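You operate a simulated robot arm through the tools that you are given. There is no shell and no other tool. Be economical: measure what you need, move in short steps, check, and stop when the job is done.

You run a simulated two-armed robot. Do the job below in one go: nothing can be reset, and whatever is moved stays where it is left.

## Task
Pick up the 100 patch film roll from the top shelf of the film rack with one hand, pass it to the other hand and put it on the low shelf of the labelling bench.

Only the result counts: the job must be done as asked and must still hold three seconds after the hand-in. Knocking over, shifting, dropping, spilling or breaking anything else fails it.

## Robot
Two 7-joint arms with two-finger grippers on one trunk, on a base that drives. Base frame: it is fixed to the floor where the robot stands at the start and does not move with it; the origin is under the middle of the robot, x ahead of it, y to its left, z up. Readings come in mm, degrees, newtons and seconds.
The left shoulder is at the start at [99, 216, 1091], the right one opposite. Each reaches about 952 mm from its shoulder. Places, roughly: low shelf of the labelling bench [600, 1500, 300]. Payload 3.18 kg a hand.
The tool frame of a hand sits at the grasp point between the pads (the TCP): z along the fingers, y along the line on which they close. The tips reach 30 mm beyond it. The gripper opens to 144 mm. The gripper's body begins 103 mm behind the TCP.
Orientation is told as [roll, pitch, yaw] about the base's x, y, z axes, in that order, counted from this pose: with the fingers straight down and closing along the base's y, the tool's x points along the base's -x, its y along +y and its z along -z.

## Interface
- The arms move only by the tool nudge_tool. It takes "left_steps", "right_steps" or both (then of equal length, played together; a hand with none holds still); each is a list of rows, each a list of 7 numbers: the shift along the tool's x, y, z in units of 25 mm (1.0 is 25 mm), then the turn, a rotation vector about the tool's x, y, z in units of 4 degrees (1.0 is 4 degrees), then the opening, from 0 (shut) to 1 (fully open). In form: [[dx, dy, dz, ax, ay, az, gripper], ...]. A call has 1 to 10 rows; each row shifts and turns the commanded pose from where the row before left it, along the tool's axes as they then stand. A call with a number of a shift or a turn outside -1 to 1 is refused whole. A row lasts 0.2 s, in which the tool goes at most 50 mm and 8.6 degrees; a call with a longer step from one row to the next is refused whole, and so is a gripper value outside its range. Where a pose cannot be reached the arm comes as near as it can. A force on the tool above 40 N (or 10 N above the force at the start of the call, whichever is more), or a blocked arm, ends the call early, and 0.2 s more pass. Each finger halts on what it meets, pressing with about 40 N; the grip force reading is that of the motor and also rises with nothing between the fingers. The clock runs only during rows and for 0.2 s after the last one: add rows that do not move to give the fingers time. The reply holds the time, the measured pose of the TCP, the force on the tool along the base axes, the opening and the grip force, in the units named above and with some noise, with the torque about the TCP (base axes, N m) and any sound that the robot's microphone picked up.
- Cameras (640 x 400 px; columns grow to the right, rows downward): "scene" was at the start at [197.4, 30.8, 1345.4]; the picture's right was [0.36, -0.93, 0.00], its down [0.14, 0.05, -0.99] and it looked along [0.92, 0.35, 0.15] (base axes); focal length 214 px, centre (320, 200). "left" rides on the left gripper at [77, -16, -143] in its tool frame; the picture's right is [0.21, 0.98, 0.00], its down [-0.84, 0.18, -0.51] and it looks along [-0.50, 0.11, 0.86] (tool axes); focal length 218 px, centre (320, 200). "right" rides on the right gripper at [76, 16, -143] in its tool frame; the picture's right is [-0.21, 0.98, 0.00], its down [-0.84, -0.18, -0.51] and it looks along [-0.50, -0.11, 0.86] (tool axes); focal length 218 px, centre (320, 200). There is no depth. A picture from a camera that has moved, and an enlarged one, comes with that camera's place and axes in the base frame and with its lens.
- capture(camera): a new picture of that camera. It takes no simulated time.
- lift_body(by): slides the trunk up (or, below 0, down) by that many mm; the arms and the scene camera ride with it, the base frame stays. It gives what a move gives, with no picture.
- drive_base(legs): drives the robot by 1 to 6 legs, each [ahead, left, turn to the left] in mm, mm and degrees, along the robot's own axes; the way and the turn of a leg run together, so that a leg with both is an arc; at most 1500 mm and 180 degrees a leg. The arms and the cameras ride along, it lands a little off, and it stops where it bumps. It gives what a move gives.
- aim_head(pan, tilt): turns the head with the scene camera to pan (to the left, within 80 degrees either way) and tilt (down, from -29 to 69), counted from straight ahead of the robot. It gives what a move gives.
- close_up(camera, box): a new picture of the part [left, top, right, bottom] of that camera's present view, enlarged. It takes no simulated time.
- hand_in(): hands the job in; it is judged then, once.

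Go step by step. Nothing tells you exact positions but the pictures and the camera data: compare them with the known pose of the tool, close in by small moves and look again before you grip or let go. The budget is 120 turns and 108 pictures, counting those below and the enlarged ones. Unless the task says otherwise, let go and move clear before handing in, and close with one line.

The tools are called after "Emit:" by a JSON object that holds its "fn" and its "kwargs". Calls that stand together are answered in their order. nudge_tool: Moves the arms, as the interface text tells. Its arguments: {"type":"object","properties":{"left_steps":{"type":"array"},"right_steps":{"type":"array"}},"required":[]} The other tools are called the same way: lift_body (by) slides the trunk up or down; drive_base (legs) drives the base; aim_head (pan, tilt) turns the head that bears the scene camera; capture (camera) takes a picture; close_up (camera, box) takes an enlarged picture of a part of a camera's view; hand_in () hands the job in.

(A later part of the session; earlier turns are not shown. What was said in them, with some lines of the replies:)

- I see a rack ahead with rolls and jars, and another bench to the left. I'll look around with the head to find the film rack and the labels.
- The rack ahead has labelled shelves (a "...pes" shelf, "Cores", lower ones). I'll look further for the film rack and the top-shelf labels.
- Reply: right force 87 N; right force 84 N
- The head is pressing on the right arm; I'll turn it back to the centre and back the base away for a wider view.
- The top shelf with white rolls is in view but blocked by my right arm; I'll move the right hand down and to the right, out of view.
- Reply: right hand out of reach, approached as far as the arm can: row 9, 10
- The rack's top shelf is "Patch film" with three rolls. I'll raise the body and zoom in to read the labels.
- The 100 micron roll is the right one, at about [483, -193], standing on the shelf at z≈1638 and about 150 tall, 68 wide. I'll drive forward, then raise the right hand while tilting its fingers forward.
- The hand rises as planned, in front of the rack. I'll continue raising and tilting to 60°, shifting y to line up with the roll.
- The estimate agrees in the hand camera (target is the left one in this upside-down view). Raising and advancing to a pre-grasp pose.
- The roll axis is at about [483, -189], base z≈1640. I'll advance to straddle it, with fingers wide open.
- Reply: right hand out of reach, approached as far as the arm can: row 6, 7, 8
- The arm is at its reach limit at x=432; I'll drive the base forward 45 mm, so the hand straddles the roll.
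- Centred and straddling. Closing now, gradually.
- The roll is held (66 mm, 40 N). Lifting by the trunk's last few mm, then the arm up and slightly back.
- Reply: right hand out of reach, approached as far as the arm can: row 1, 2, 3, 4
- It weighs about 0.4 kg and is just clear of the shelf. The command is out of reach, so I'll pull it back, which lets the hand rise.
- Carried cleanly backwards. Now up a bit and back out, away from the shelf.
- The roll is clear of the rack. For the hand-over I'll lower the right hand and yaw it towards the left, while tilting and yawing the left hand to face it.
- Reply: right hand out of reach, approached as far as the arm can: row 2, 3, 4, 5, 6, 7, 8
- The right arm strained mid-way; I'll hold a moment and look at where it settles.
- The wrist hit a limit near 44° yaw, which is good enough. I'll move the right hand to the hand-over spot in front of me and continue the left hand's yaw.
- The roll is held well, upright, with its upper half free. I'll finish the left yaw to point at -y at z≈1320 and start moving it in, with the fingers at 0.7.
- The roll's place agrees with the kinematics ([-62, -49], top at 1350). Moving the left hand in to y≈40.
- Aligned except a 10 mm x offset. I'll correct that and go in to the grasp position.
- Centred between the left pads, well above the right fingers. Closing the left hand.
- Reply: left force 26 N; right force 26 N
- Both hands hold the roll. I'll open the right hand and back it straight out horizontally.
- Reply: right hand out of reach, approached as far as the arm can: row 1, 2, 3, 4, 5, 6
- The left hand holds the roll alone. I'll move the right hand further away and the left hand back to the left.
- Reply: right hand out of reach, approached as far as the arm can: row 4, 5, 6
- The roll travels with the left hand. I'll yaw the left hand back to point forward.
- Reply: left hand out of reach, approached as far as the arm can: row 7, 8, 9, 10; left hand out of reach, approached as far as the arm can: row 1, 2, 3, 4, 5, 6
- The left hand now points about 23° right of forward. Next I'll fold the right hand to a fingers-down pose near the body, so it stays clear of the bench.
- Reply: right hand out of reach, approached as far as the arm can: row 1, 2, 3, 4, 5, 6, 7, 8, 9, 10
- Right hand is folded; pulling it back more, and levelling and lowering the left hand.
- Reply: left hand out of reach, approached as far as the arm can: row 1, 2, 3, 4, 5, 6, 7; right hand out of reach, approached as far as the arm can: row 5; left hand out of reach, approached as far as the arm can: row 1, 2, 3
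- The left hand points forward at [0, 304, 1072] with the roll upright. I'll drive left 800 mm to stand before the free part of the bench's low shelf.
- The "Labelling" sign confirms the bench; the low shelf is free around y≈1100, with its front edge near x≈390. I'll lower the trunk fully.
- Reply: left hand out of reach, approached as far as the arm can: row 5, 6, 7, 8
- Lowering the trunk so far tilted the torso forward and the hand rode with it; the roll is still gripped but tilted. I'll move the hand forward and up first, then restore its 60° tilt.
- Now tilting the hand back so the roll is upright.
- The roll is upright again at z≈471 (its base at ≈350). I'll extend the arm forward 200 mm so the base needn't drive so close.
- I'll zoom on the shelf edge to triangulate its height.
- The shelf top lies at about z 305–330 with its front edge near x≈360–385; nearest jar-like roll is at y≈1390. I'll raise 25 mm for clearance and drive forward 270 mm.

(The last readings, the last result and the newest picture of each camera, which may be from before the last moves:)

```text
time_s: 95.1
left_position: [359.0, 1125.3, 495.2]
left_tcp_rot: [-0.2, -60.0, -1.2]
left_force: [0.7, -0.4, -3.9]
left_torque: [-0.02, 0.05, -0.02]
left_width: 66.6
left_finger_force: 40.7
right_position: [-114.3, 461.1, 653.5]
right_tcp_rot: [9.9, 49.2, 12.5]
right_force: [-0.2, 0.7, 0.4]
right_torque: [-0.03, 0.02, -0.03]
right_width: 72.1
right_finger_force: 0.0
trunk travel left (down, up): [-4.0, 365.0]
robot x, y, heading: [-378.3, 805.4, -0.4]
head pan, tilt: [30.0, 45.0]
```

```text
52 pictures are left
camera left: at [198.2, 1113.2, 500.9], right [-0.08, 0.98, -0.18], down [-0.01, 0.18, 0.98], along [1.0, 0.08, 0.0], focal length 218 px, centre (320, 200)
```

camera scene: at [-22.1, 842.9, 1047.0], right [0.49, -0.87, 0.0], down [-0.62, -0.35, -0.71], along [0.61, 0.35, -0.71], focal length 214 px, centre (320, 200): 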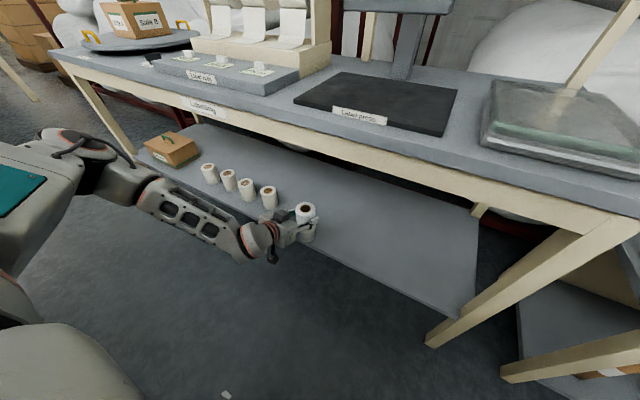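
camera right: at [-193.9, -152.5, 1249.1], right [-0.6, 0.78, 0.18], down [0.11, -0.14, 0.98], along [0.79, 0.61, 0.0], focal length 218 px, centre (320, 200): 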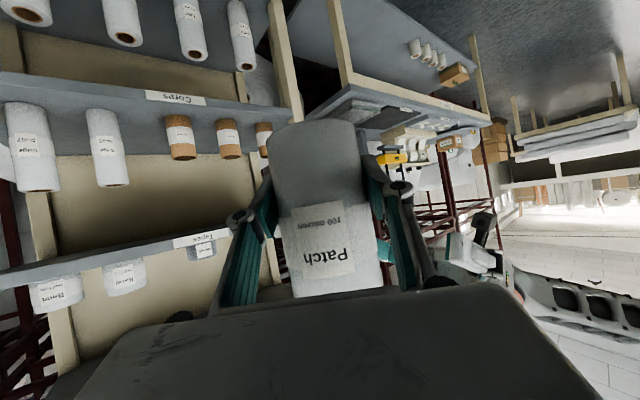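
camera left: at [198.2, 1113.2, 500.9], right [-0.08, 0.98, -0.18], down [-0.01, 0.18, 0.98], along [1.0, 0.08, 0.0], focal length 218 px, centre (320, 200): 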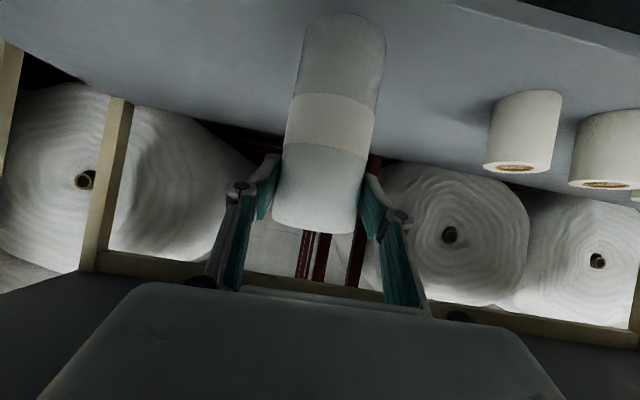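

Clear of the edge and well separated from the neighbour roll. Driving the last 125 mm.

Emit:
{"fn": "drive_base", "kwargs": {"legs": [[125, 0, 0]]}}

Emit:
{"fn": "capture", "kwargs": {"camera": "scene"}}

Emit:
{"fn": "capture", "kwargs": {"camera": "left"}}

```text
time_s: 96.3
left_position: [484.0, 1124.4, 494.5]
left_tcp_rot: [-0.2, -59.9, -1.4]
left_force: [-0.1, -0.4, -3.7]
left_torque: [0.01, 0.05, 0.0]
left_width: 66.7
left_finger_force: 39.8
right_position: [8.4, 460.3, 652.9]
right_tcp_rot: [10.0, 49.2, 12.3]
right_force: [0.2, 0.7, 0.1]
right_torque: [-0.01, -0.02, -0.02]
right_width: 71.9
right_finger_force: 0.0
trunk travel left (down, up): [-4.0, 365.0]
robot x, y, heading: [-257.4, 802.9, -0.5]
head pan, tilt: [30.0, 45.0]
```

```text
51 pictures are left
camera scene: at [102.3, 841.1, 1047.0], right [0.49, -0.87, 0.0], down [-0.62, -0.35, -0.71], along [0.62, 0.35, -0.71], focal length 214 px, centre (320, 200)
```

scene: 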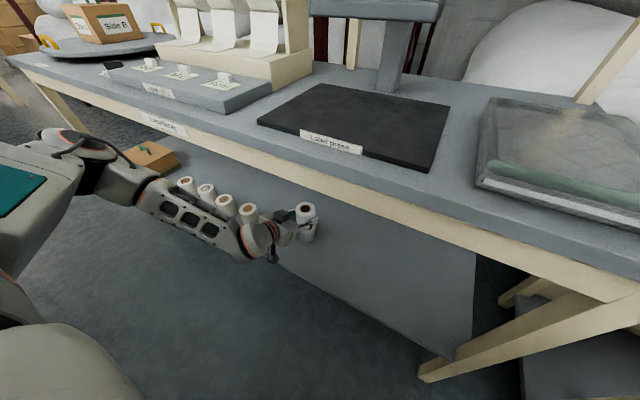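

```text
50 pictures are left
camera left: at [322.9, 1111.0, 500.8], right [-0.08, 0.98, -0.18], down [-0.01, 0.18, 0.98], along [1.0, 0.08, 0.0], focal length 218 px, centre (320, 200)
```

left: 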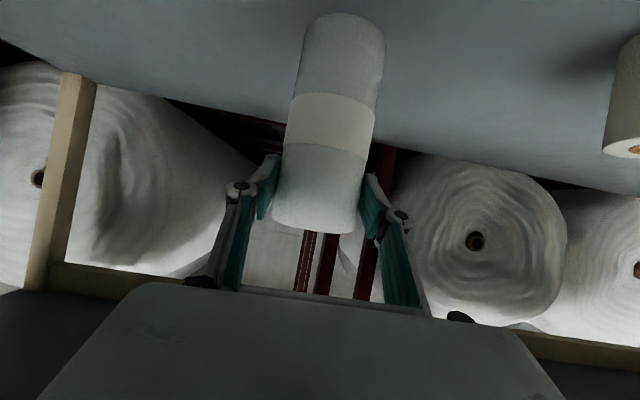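

Over the shelf now. Lowering 45 mm, then I'll feel for contact in small steps.

Emit:
{"fn": "nudge_tool", "kwargs": {"left_steps": [[0.52, 0, 0.3, 0, 0, 0, 0.1], [0.52, 0, 0.3, 0, 0, 0, 0.1], [0.52, 0, 0.3, 0, 0, 0, 0.1], [0, 0, 0, 0, 0, 0, 0.1]]}}

Emit:
{"fn": "capture", "kwargs": {"camera": "left"}}

Emit:
{"fn": "close_up", "kwargs": {"camera": "scene", "box": [220, 160, 380, 260]}}

```text
time_s: 97.3
left_position: [483.9, 1123.1, 449.9]
left_tcp_rot: [-0.3, -59.9, -1.4]
left_force: [0.2, 1.1, -3.8]
left_torque: [0.0, 0.08, 0.01]
left_width: 66.7
left_finger_force: 40.0
right_position: [8.7, 459.8, 653.7]
right_tcp_rot: [9.9, 49.1, 12.3]
right_force: [-0.3, 0.1, 0.1]
right_torque: [-0.03, 0.01, -0.03]
right_width: 72.0
right_finger_force: 0.1
trunk travel left (down, up): [-4.0, 365.0]
robot x, y, heading: [-253.9, 804.1, -0.5]
head pan, tilt: [30.0, 45.0]
```

```text
49 pictures are left
camera left: at [322.9, 1110.7, 455.8], right [-0.08, 0.98, -0.18], down [-0.01, 0.18, 0.98], along [1.0, 0.08, 0.0], focal length 218 px, centre (320, 200)
```

left: 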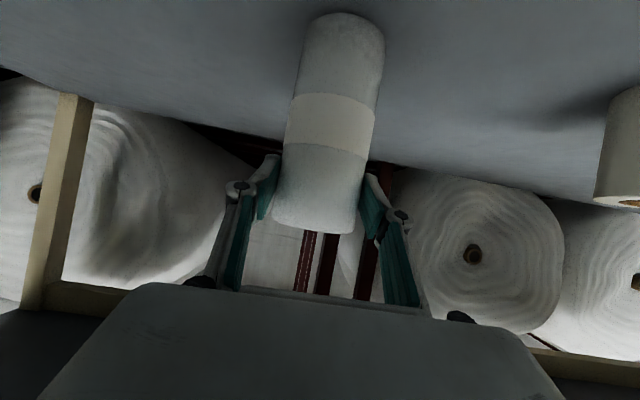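

```text
4.00 times, centred on (300, 210) of scene
camera zoom: at [102.1, 841.1, 1047.1], right [0.49, -0.87, 0.0], down [-0.62, -0.35, -0.71], along [0.62, 0.35, -0.71], focal length 858 px, centre (400, 160)
```

zoom: 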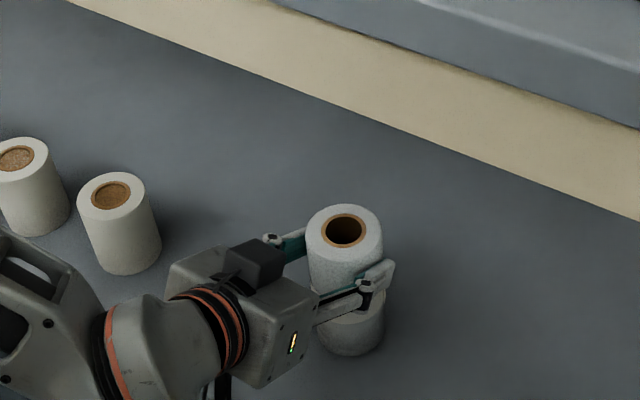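

Base at about 329 now. Small steps down.

Emit:
{"fn": "nudge_tool", "kwargs": {"left_steps": [[0.14, 0, 0.08, 0, 0, 0, 0.1], [0.14, 0, 0.08, 0, 0, 0, 0.1], [0.14, 0, 0.08, 0, 0, 0, 0.1], [0, 0, 0, 0, 0, 0, 0.1]]}}

Emit:
{"fn": "nudge_tool", "kwargs": {"left_steps": [[0.1, 0, 0.06, 0, 0, 0, 0.1], [0.1, 0, 0.06, 0, 0, 0, 0.1], [0, 0, 0, 0, 0, 0, 0.1]]}}

```text
time_s: 98.3
left_position: [487.4, 1123.6, 443.1]
left_tcp_rot: [-0.1, -60.4, -1.5]
left_force: [-0.8, 1.3, 18.1]
left_torque: [0.05, 0.48, -0.01]
left_width: 66.6
left_finger_force: 39.7
right_position: [6.9, 459.6, 654.3]
right_tcp_rot: [9.9, 49.0, 12.3]
right_force: [0.0, 0.4, -0.1]
right_torque: [-0.03, 0.01, 0.04]
right_width: 72.2
right_finger_force: 0.1
trunk travel left (down, up): [-4.0, 365.0]
robot x, y, heading: [-257.6, 802.5, -0.6]
head pan, tilt: [30.0, 45.0]
```

```text
time_s: 99.1
left_position: [487.2, 1122.7, 437.6]
left_tcp_rot: [0.1, -60.6, -1.6]
left_force: [6.3, 0.3, 24.8]
left_torque: [0.06, -0.75, -0.01]
left_width: 66.9
left_finger_force: 40.6
right_position: [6.5, 460.0, 654.2]
right_tcp_rot: [10.0, 48.9, 12.2]
right_force: [0.4, 0.0, 0.6]
right_torque: [-0.01, 0.0, -0.03]
right_width: 72.3
right_finger_force: 0.0
trunk travel left (down, up): [-4.0, 365.0]
robot x, y, heading: [-257.8, 801.8, -0.8]
head pan, tilt: [30.0, 45.0]
```

Contact with the shelf. I'll ease the pressure by raising the command a few mm and check the look of it.

Emit:
{"fn": "nudge_tool", "kwargs": {"left_steps": [[-0.1, 0, -0.06, 0, 0, 0, 0.1], [-0.06, 0, -0.035, 0, 0, 0, 0.1], [0, 0, 0, 0, 0, 0, 0.1]]}}

Emit:
{"fn": "capture", "kwargs": {"camera": "left"}}

Emit:
{"fn": "close_up", "kwargs": {"camera": "scene", "box": [220, 160, 380, 260]}}

```text
time_s: 99.9
left_position: [483.6, 1122.0, 436.8]
left_tcp_rot: [-0.2, -59.9, -1.5]
left_force: [5.7, -0.7, 11.4]
left_torque: [0.08, -1.16, -0.08]
left_width: 66.5
left_finger_force: 39.8
right_position: [7.4, 459.4, 653.4]
right_tcp_rot: [10.0, 49.0, 12.3]
right_force: [-1.2, -0.1, -0.3]
right_torque: [0.0, -0.03, 0.0]
right_width: 71.9
right_finger_force: 0.0
trunk travel left (down, up): [-4.0, 365.0]
robot x, y, heading: [-253.9, 803.7, -0.6]
head pan, tilt: [30.0, 45.0]
```

```text
47 pictures are left
camera left: at [321.7, 1110.5, 442.7], right [-0.08, 0.98, -0.18], down [-0.01, 0.18, 0.98], along [1.0, 0.08, 0.0], focal length 218 px, centre (320, 200)
```

left: 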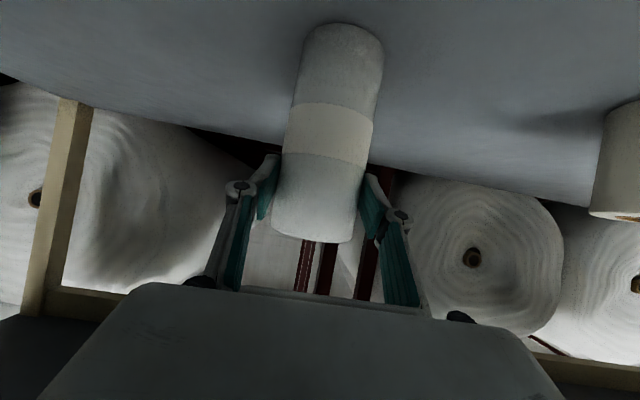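

```text
4.00 times, centred on (300, 210) of scene
camera zoom: at [101.0, 840.6, 1047.4], right [0.49, -0.87, 0.0], down [-0.61, -0.35, -0.71], along [0.62, 0.35, -0.71], focal length 858 px, centre (400, 160)
```

zoom: 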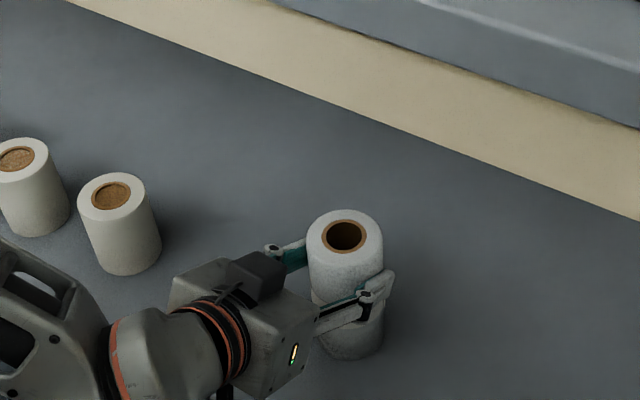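

It's standing on the shelf, slipped slightly in the grip. Relieving a little more before opening.

Emit:
{"fn": "nudge_tool", "kwargs": {"left_steps": [[-0.06, 0, -0.035, 0, 0, 0, 0.1], [0, 0, 0, 0, 0, 0, 0.1]]}}

```text
time_s: 100.5
left_position: [483.2, 1123.0, 436.7]
left_tcp_rot: [-0.4, -59.7, -1.3]
left_force: [1.3, -0.4, 3.5]
left_torque: [-0.05, -0.38, -0.05]
left_width: 66.7
left_finger_force: 39.8
right_position: [8.2, 459.7, 652.8]
right_tcp_rot: [10.0, 49.1, 12.4]
right_force: [-0.1, 0.4, 0.1]
right_torque: [0.02, 0.0, 0.04]
right_width: 71.8
right_finger_force: 0.1
trunk travel left (down, up): [-4.0, 365.0]
robot x, y, heading: [-257.7, 803.3, -0.5]
head pan, tilt: [30.0, 45.0]
```

Nearly unloaded and in light contact. Opening slowly.

Emit:
{"fn": "nudge_tool", "kwargs": {"left_steps": [[-0.02, 0, -0.01, 0, 0, 0, 0.44], [0, 0, 0, 0, 0, 0, 0.47], [0, 0, 0, 0, 0, 0, 0.5], [0, 0, 0, 0, 0, 0, 0.55], [0, 0, 0, 0, 0, 0, 0.62], [0, 0, 0, 0, 0, 0, 0.7], [0, 0, 0, 0, 0, 0, 0.8], [0, 0, 0, 0, 0, 0, 0.8]]}}

Emit:
{"fn": "capture", "kwargs": {"camera": "left"}}

Emit:
{"fn": "close_up", "kwargs": {"camera": "scene", "box": [220, 160, 380, 260]}}

```text
time_s: 102.3
left_position: [484.5, 1123.9, 439.7]
left_tcp_rot: [-0.2, -60.0, -1.5]
left_force: [-0.5, 0.0, -0.4]
left_torque: [0.01, -0.02, 0.0]
left_width: 115.0
left_finger_force: 0.0
right_position: [8.2, 460.5, 653.2]
right_tcp_rot: [9.8, 49.1, 12.3]
right_force: [0.2, -0.1, -0.3]
right_torque: [-0.01, 0.02, 0.0]
right_width: 71.9
right_finger_force: 0.0
trunk travel left (down, up): [-4.0, 365.0]
robot x, y, heading: [-254.7, 801.5, -0.8]
head pan, tilt: [30.0, 45.0]
```

```text
45 pictures are left
camera left: at [322.9, 1110.7, 445.4], right [-0.08, 0.98, -0.18], down [-0.01, 0.18, 0.98], along [1.0, 0.08, 0.0], focal length 218 px, centre (320, 200)
```

left: 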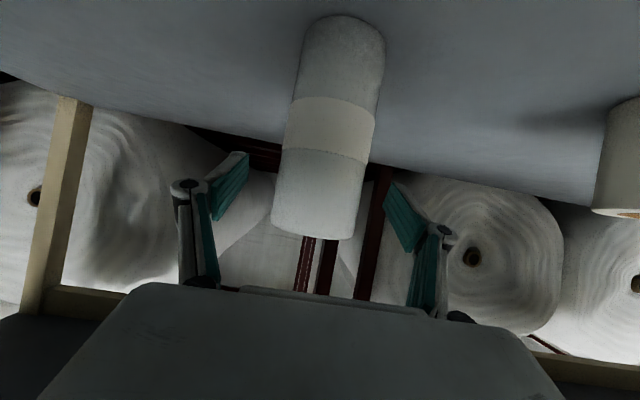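

```text
4.00 times, centred on (300, 210) of scene
camera zoom: at [101.8, 841.0, 1047.2], right [0.49, -0.87, 0.0], down [-0.62, -0.35, -0.71], along [0.62, 0.35, -0.71], focal length 858 px, centre (400, 160)
```

zoom: 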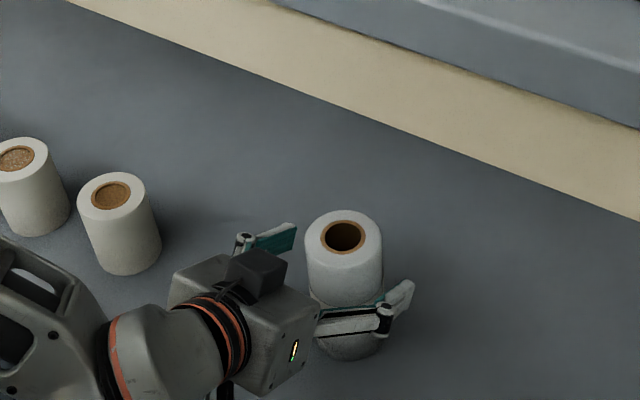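

The roll stands free between the open fingers. Backing the hand out horizontally, then driving back.

Emit:
{"fn": "nudge_tool", "kwargs": {"left_steps": [[0.5, 0, -0.866, 0, 0, 0, 0.8], [0.5, 0, -0.866, 0, 0, 0, 0.8], [0.5, 0, -0.866, 0, 0, 0, 0.8], [0.5, 0, -0.866, 0, 0, 0, 0.8], [0.5, 0, -0.866, 0, 0, 0, 0.8], [0.5, 0, -0.866, 0, 0, 0, 0.8]]}}

Emit:
{"fn": "drive_base", "kwargs": {"legs": [[-300, 0, 0]]}}

Emit:
{"fn": "capture", "kwargs": {"camera": "left"}}

Emit:
{"fn": "capture", "kwargs": {"camera": "scene"}}

```text
time_s: 103.7
left_position: [334.5, 1127.4, 440.4]
left_tcp_rot: [-0.2, -60.0, -1.3]
left_force: [-0.3, -0.1, 0.1]
left_torque: [0.03, -0.02, 0.0]
left_width: 114.7
left_finger_force: 0.1
right_position: [7.8, 459.8, 654.0]
right_tcp_rot: [9.9, 49.3, 12.2]
right_force: [0.5, 0.0, 0.0]
right_torque: [-0.02, -0.01, 0.01]
right_width: 72.0
right_finger_force: 0.0
trunk travel left (down, up): [-4.0, 365.0]
robot x, y, heading: [-256.0, 798.5, -0.6]
head pan, tilt: [30.0, 45.0]
```

```text
time_s: 105.8
left_position: [30.6, 1130.4, 439.8]
left_tcp_rot: [-0.2, -60.0, -1.4]
left_force: [-0.1, 0.3, -0.2]
left_torque: [-0.01, 0.04, -0.02]
left_width: 115.3
left_finger_force: 0.0
right_position: [-294.8, 462.7, 653.8]
right_tcp_rot: [9.9, 49.1, 12.4]
right_force: [0.3, 0.0, -0.7]
right_torque: [0.03, -0.01, -0.01]
right_width: 71.8
right_finger_force: 0.0
trunk travel left (down, up): [-4.0, 365.0]
robot x, y, heading: [-559.2, 807.6, -0.6]
head pan, tilt: [30.0, 45.0]
```

```text
43 pictures are left
camera left: at [-130.5, 1117.4, 445.9], right [-0.08, 0.98, -0.18], down [-0.01, 0.18, 0.98], along [1.0, 0.08, 0.0], focal length 218 px, centre (320, 200)
```

left: 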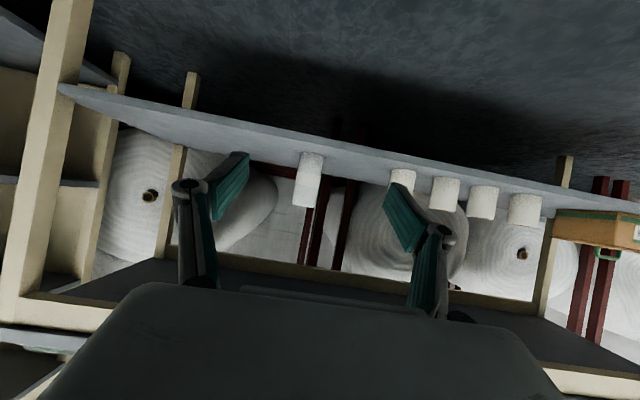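

```text
42 pictures are left
camera scene: at [-201.3, 843.7, 1047.3], right [0.49, -0.87, 0.0], down [-0.62, -0.35, -0.71], along [0.62, 0.35, -0.71], focal length 214 px, centre (320, 200)
```

scene: 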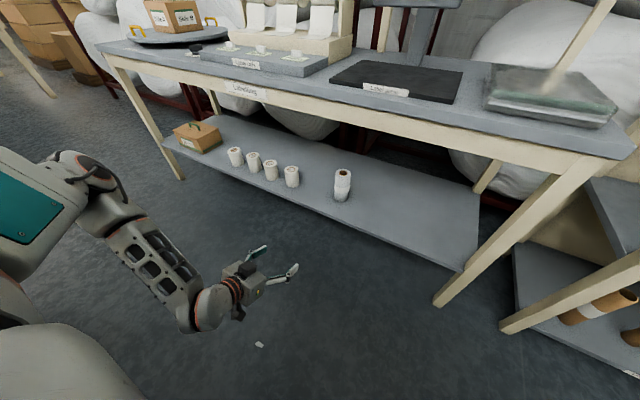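

The roll stands upright on the low shelf of the labelling bench, and everything else is in place. Handing in.

Emit:
{"fn": "hand_in", "kwargs": {}}

```text
The job is handed in.
```

The 100 micron patch film roll was picked from the top shelf with the right hand and passed to the left. It now stands upright on the low shelf of the labelling bench, with both hands clear.
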